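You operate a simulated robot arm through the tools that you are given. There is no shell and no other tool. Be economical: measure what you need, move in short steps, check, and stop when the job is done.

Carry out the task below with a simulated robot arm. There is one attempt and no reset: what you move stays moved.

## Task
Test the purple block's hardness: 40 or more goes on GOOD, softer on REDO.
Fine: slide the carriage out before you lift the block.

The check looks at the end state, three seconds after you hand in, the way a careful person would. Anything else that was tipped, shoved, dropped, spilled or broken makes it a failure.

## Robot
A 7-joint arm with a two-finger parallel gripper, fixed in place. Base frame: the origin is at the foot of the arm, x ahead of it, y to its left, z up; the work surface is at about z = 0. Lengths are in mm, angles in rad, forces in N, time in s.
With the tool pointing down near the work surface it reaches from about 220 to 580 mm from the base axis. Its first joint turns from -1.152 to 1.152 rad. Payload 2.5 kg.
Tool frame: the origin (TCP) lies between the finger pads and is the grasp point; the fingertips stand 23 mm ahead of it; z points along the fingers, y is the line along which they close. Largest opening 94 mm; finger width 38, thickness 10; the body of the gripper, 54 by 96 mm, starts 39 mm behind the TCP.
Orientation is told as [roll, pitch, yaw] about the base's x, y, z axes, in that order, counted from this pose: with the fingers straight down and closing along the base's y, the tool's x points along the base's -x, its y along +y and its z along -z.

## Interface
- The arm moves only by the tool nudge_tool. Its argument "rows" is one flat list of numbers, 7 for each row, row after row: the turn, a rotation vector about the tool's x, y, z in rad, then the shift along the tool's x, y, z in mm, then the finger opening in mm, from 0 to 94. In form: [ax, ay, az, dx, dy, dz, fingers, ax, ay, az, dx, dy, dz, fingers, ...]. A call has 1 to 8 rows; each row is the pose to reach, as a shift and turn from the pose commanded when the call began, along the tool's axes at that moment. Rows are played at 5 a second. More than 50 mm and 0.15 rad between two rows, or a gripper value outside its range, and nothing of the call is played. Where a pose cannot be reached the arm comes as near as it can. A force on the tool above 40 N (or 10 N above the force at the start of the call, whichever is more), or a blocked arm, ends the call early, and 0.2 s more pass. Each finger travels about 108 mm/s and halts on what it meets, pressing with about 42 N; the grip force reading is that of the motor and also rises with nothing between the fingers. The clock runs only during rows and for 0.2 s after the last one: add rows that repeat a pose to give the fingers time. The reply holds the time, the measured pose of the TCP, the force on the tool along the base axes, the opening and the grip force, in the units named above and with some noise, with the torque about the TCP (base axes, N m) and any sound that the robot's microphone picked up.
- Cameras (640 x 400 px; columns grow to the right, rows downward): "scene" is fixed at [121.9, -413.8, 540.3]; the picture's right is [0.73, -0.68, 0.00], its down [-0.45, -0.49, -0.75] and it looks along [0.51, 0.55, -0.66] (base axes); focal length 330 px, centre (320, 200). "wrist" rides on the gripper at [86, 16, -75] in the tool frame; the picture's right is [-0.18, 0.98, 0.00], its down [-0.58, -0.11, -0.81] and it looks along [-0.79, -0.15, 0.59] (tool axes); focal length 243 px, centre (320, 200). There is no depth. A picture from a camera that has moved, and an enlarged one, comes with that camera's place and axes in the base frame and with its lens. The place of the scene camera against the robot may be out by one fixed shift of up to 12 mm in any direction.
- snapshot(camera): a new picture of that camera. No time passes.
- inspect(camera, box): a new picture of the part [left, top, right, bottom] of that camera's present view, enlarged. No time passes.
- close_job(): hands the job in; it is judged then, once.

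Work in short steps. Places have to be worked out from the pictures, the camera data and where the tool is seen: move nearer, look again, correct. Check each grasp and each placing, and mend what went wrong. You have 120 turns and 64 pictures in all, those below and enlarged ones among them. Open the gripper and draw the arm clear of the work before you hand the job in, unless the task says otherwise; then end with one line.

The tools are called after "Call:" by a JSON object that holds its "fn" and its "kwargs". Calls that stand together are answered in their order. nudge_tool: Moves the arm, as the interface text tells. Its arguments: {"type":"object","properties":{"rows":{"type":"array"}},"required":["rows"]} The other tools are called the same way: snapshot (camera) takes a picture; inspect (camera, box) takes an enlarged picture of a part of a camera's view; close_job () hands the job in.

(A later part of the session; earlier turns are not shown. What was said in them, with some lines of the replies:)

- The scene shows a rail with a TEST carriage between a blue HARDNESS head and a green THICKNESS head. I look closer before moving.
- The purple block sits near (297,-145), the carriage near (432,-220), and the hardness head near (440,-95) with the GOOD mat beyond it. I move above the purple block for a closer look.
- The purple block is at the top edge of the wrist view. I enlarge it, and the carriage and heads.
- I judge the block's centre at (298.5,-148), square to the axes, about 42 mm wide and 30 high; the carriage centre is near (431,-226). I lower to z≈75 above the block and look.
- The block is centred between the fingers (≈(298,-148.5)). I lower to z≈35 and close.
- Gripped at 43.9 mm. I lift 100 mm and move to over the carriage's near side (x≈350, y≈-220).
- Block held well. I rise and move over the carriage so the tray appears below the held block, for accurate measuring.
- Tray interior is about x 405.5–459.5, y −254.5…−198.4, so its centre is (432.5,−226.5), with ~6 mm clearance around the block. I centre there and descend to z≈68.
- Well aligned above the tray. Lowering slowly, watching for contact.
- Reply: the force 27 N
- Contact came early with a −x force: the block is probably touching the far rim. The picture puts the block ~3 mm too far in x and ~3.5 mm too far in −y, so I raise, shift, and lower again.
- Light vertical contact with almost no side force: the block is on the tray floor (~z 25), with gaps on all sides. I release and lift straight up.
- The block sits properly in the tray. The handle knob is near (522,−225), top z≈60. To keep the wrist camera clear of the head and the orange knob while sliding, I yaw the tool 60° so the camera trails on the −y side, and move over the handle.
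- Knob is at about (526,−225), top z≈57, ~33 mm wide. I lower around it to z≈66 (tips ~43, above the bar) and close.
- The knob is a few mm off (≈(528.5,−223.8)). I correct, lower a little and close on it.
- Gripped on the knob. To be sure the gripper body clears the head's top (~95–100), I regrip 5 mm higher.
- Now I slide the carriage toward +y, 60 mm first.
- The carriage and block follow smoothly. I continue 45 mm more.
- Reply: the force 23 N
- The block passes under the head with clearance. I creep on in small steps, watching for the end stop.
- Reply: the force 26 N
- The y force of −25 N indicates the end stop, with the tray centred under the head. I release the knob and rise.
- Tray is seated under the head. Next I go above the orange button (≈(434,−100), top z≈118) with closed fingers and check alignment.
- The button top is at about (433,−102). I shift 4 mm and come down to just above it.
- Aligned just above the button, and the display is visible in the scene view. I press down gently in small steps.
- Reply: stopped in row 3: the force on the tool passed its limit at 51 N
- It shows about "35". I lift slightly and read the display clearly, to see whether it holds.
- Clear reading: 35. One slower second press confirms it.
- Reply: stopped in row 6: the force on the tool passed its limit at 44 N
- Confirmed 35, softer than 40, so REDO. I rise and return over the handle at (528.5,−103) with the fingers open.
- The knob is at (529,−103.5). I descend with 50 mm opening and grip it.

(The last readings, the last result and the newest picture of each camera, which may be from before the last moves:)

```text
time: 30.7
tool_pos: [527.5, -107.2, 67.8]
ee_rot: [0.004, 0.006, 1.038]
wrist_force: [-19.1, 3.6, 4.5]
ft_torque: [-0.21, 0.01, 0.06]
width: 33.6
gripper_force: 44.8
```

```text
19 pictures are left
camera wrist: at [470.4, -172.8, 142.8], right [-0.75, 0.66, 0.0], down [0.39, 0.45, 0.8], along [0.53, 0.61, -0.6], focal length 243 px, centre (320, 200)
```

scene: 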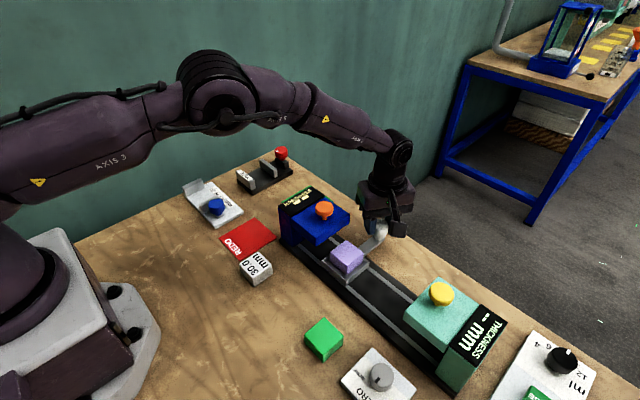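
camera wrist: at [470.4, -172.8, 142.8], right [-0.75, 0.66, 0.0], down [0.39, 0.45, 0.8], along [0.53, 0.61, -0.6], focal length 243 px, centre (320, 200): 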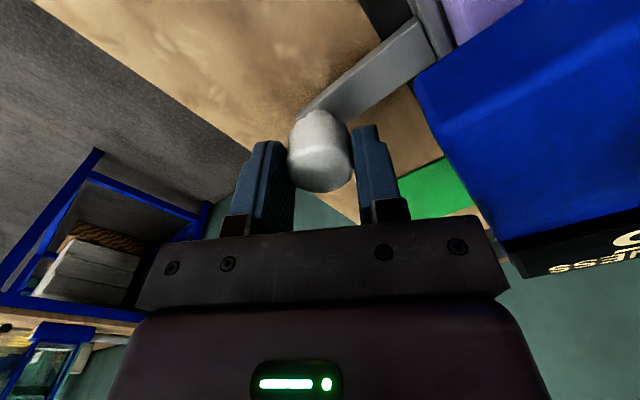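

Gripped. I slide the carriage back out to its former place (−y, 118 mm), easing slightly in x.

Call:
{"fn": "nudge_tool", "kwargs": {"rows": [0, 0, 0, 9.1, -4.2, 0, 25, 0, 0, 0, 17.7, -9.2, 0, 25, 0, 0, 0, 26.4, -14.3, 0, 25, 0, 0, 0, 35, -19.4, 0, 25, 0, 0, 0, 43.6, -24.4, 0, 25, 0, 0, 0, 52.2, -29.5, 0, 25, 0, 0, 0, 60.9, -34.5, 0, 25, 0, 0, 0, 60.9, -34.5, 0, 25]}}

Call:
{"fn": "nudge_tool", "kwargs": {"rows": [0, 0, 0, 8.6, -5.1, 0, 25, 0, 0, 0, 17.2, -10.1, 0, 25, 0, 0, 0, 25.9, -15.2, 0, 25, 0, 0, 0, 34.5, -20.2, 0, 25, 0, 0, 0, 40, -23.5, 0, 25, 0, 0, 0, 40, -23.5, 0, 25]}}

Call:
{"fn": "snapshot", "kwargs": {"camera": "scene"}}

```text
time: 32.5
tool_pos: [528.7, -174.6, 66.9]
ee_rot: [0.001, 0.002, 1.039]
wrist_force: [0.8, -0.6, -14.2]
ft_torque: [-0.32, 0.67, -0.02]
width: 33.8
gripper_force: 44.8
```

```text
time: 33.9
tool_pos: [527.8, -220.4, 67.3]
ee_rot: [-0.003, 0.001, 1.038]
wrist_force: [23.1, -0.7, -29.4]
ft_torque: [0.47, -0.02, 0.03]
width: 33.7
gripper_force: 45.4
```

```text
18 pictures are left
```

scene: 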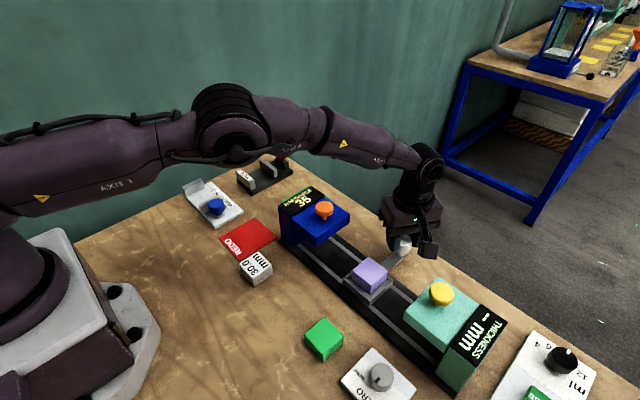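

Carriage and block are out in the open. I release the knob and rise.

Call:
{"fn": "nudge_tool", "kwargs": {"rows": [0, 0, 0, 0, 0, 0, 60, 0, 0, 0, 0, 0, 0, 60, 0, 0, 0, 0, 0, -40, 60, 0, 0, 0, 0, 0, -85, 60, 0, 0, 0, 0, 0, -130, 60, 0, 0, 0, 0, 0, -130, 60]}}

Call:
{"fn": "nudge_tool", "kwargs": {"rows": [0, 0, 0.149, 9.2, 15.7, 0, 66, 0, 0, 0.298, 18.4, 31.4, 0, 66, 0, 0, 0.447, 27.6, 47.1, 0, 66, 0, 0, 0.596, 36.8, 62.8, 0, 66, 0, 0, 0.745, 46, 78.5, 0, 66, 0, 0, 0.894, 55.2, 94.2, 0, 66, 0, 0, 1.04, 64.8, 110, 0, 66, 0, 0, 1.04, 64.8, 110, 0, 66]}}

Call:
{"fn": "inspect", "kwargs": {"camera": "wrist", "box": [240, 0, 400, 150]}}

Call:
{"fn": "snapshot", "kwargs": {"camera": "scene"}}

```text
time: 35.3
tool_pos: [529.2, -222.0, 199.7]
ee_rot: [0.001, 0.003, 1.039]
wrist_force: [-0.1, -0.4, 0.2]
ft_torque: [0.01, -0.01, -0.05]
width: 59.8
gripper_force: 0.1
```

```text
time: 37.1
tool_pos: [400.9, -219.7, 198.4]
ee_rot: [-0.001, 0.001, -0.005]
wrist_force: [0.4, -0.2, 0.2]
ft_torque: [0.0, -0.02, -0.01]
width: 65.8
gripper_force: 0.1
```

```text
2.67 times, centred on (320, 75) of wrist
camera zoom: at [313.9, -204.1, 274.0], right [0.19, 0.98, 0.0], down [0.58, -0.11, 0.81], along [0.79, -0.15, -0.59], focal length 647 px, centre (320, 533)
```

zoom: 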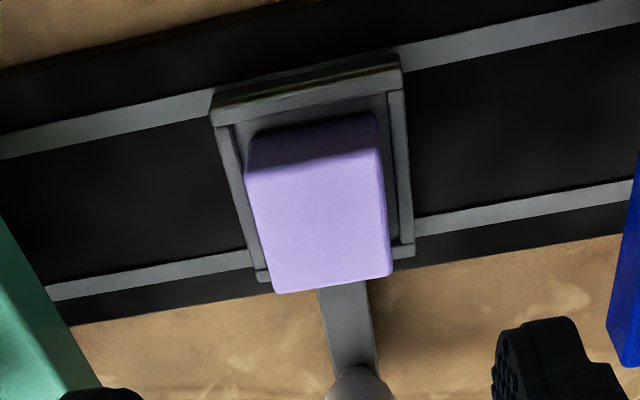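

```text
16 pictures are left
```

scene: 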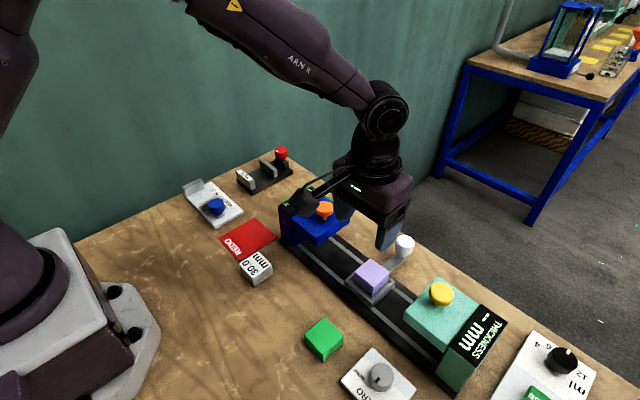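

Block centre is (430.3,−225). I move above it and lower to z≈62, then grip.

Call:
{"fn": "nudge_tool", "kwargs": {"rows": [0, 0, 0, -29.5, -5.3, 0, 66, 0, 0, 0, -29.5, -5.3, 40, 66, 0, 0, 0, -29.5, -5.3, 80, 66, 0, 0, 0, -29.5, -5.3, 115, 66, 0, 0, 0, -29.5, -5.3, 136, 66, 0, 0, 0, -29.5, -5.3, 136, 66, 0, 0, 0, -29.5, -5.3, 136, 30, 0, 0, 0, -29.5, -5.3, 136, 30]}}

Call:
{"fn": "snapshot", "kwargs": {"camera": "wrist"}}

```text
time: 38.9
tool_pos: [431.4, -225.3, 62.3]
ee_rot: [-0.002, 0.005, -0.001]
wrist_force: [0.5, 0.6, -0.3]
ft_torque: [-0.01, -0.01, 0.01]
width: 43.9
gripper_force: 41.7
```

```text
15 pictures are left
camera wrist: at [343.9, -209.9, 137.0], right [0.19, 0.98, 0.0], down [0.58, -0.11, 0.81], along [0.79, -0.15, -0.59], focal length 243 px, centre (320, 200)
```

wrist: 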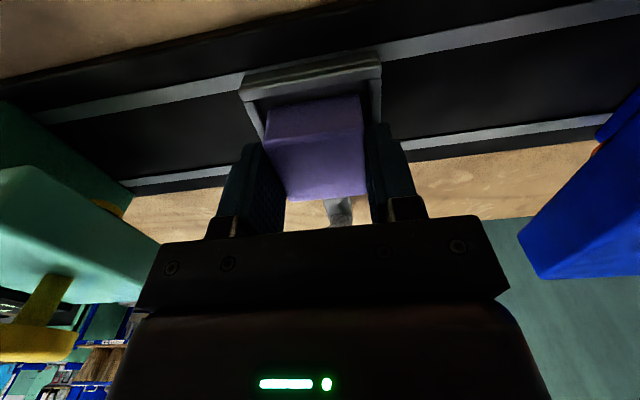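

Gripped. I lift straight up, then carry the block to above the REDO mat, whose centre I place at about (337,41).

Call:
{"fn": "nudge_tool", "kwargs": {"rows": [0, 0, 0, 0, 0, -40, 30, 0, 0, 0, 0, 0, -80, 30, 0, 0, 0, 0, 0, -128, 30, 0, 0, 0, 0, 0, -128, 30]}}

Call:
{"fn": "nudge_tool", "kwargs": {"rows": [0, 0, 0, 20, 38, 0, 30, 0, 0, 0, 40, 76, 0, 30, 0, 0, 0, 60, 114, 0, 30, 0, 0, 0, 72, 152, 0, 30, 0, 0, 0, 84, 190, 0, 30, 0, 0, 0, 93, 228, 0, 30, 0, 0, 0, 93, 266, 0, 30, 0, 0, 0, 93, 266, 0, 30]}}

Call:
{"fn": "snapshot", "kwargs": {"camera": "wrist"}}

Call:
{"fn": "snapshot", "kwargs": {"camera": "scene"}}

```text
time: 39.9
tool_pos: [429.8, -224.7, 189.8]
ee_rot: [-0.002, 0.001, -0.002]
wrist_force: [-0.8, 0.7, 0.7]
ft_torque: [0.0, 0.01, -0.01]
width: 43.9
gripper_force: 41.5
```

```text
time: 41.7
tool_pos: [337.5, 39.2, 188.2]
ee_rot: [-0.002, -0.001, -0.001]
wrist_force: [-0.6, 0.4, -0.1]
ft_torque: [0.02, 0.03, 0.01]
width: 44.2
gripper_force: 41.9
```

```text
14 pictures are left
camera wrist: at [250.1, 55.9, 264.5], right [0.19, 0.98, 0.0], down [0.58, -0.11, 0.81], along [0.79, -0.15, -0.59], focal length 243 px, centre (320, 200)
```

wrist: 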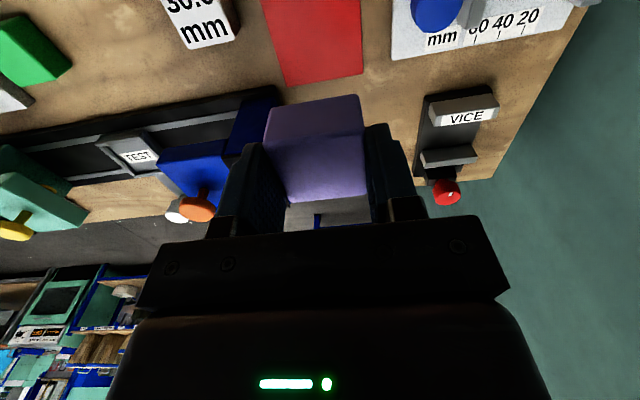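

```text
13 pictures are left
```

scene: 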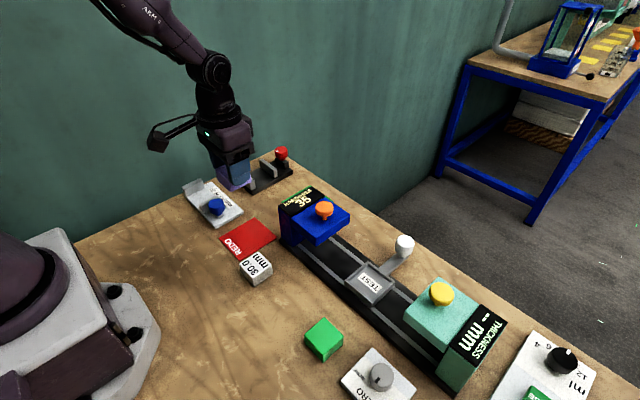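

The mat's y-range looks like −9…76 from here, so I aim at y≈36. Lowering to just above the mat and checking.

Call:
{"fn": "nudge_tool", "kwargs": {"rows": [0, 0, 0, 0, -3, 40, 30, 0, 0, 0, 0, -3, 80, 30, 0, 0, 0, 0, -3, 115, 30, 0, 0, 0, 0, -3, 138, 30, 0, 0, 0, 0, -3, 138, 30]}}

Call:
{"fn": "snapshot", "kwargs": {"camera": "wrist"}}

Call:
{"fn": "inspect", "kwargs": {"camera": "scene", "box": [170, 180, 330, 300]}}

```text
time: 42.9
tool_pos: [335.5, 37.1, 51.2]
ee_rot: [-0.001, 0.0, -0.003]
wrist_force: [-1.2, 0.5, -0.2]
ft_torque: [-0.03, -0.01, -0.01]
width: 44.1
gripper_force: 41.7
```

```text
12 pictures are left
camera wrist: at [248.9, 52.9, 127.0], right [0.19, 0.98, 0.0], down [0.58, -0.11, 0.81], along [0.79, -0.15, -0.59], focal length 243 px, centre (320, 200)
```

wrist: 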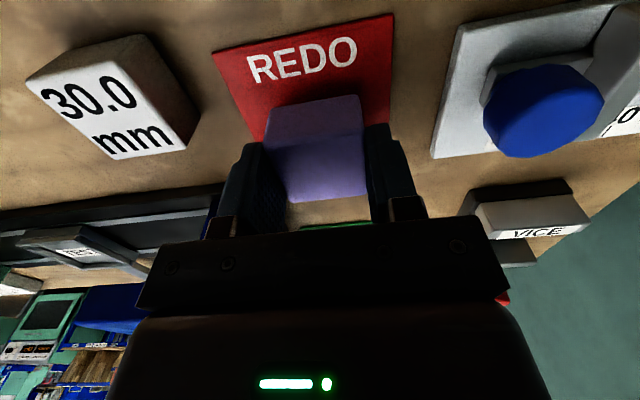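

```text
3.33 times, centred on (250, 240) of scene
camera zoom: at [121.9, -413.8, 540.3], right [0.73, -0.68, 0.0], down [-0.45, -0.49, -0.75], along [0.51, 0.55, -0.66], focal length 1100 px, centre (553, 67)
```

zoom: 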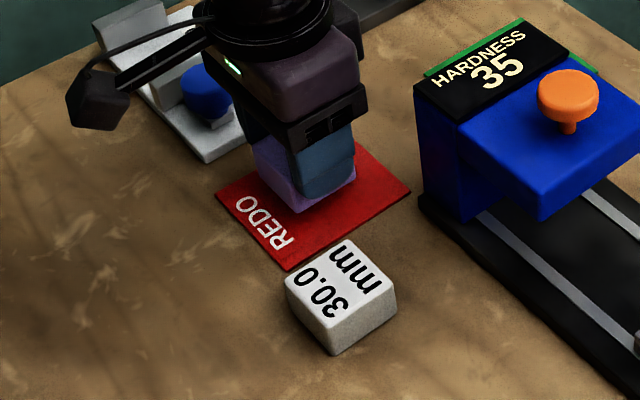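

Well over the mat (x 290–385, y −8…77). Lowering to the surface.

Call:
{"fn": "nudge_tool", "kwargs": {"rows": [0, 0, 0, -2, -2, 6, 30, 0, 0, 0, -2, -2, 11, 30, 0, 0, 0, -2, -2, 13, 30, 0, 0, 0, -2, -2, 14, 30, 0, 0, 0, -2, -2, 14, 30]}}

```text
time: 43.9
tool_pos: [338.6, 34.0, 38.5]
ee_rot: [-0.004, 0.001, -0.001]
wrist_force: [-2.5, 0.2, 10.3]
ft_torque: [0.01, 0.04, 0.01]
width: 44.1
gripper_force: 42.4
stopped in row 5: the force on the tool passed its limit at 43 N (the readings are from after the stop); the commanded pose is now the measured one
```

The block rests on the mat (contact at z≈38). I open and lift away.

Call:
{"fn": "nudge_tool", "kwargs": {"rows": [0, 0, 0, 0, 0, 0, 64, 0, 0, 0, 0, 0, 0, 64, 0, 0, 0, 0, 0, -40, 64, 0, 0, 0, 0, 0, -85, 64, 0, 0, 0, 0, 0, -130, 64, 0, 0, 0, 40, 0, -150, 64, 0, 0, 0, 40, 0, -150, 64]}}

Call:
{"fn": "snapshot", "kwargs": {"camera": "scene"}}

Call:
{"fn": "snapshot", "kwargs": {"camera": "wrist"}}

```text
time: 45.5
tool_pos: [299.9, 33.8, 188.4]
ee_rot: [-0.001, 0.0, -0.001]
wrist_force: [-0.4, -0.8, 0.3]
ft_torque: [0.01, 0.03, -0.02]
width: 64.0
gripper_force: 0.1
```

```text
10 pictures are left
```

scene: 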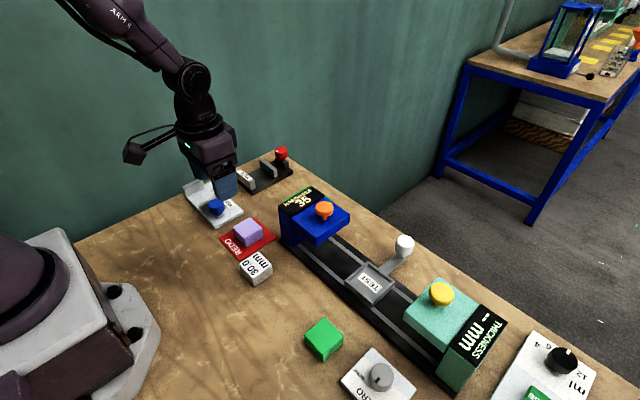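

```text
9 pictures are left
camera wrist: at [212.5, 48.1, 263.7], right [0.18, 0.98, 0.0], down [0.58, -0.11, 0.81], along [0.79, -0.15, -0.59], focal length 243 px, centre (320, 200)
```

wrist: 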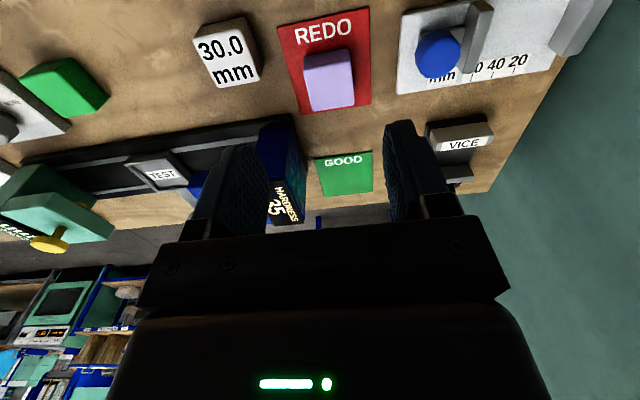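

The block sits fully on REDO, everything else is in place, the gripper is open and the arm is clear. Handing in.

Call:
{"fn": "close_job", "kwargs": {}}

```text
The job is handed in.
```

The purple block's hardness read 35 on two presses, below 40, so I slid the carriage out, lifted the block off and put it on REDO.
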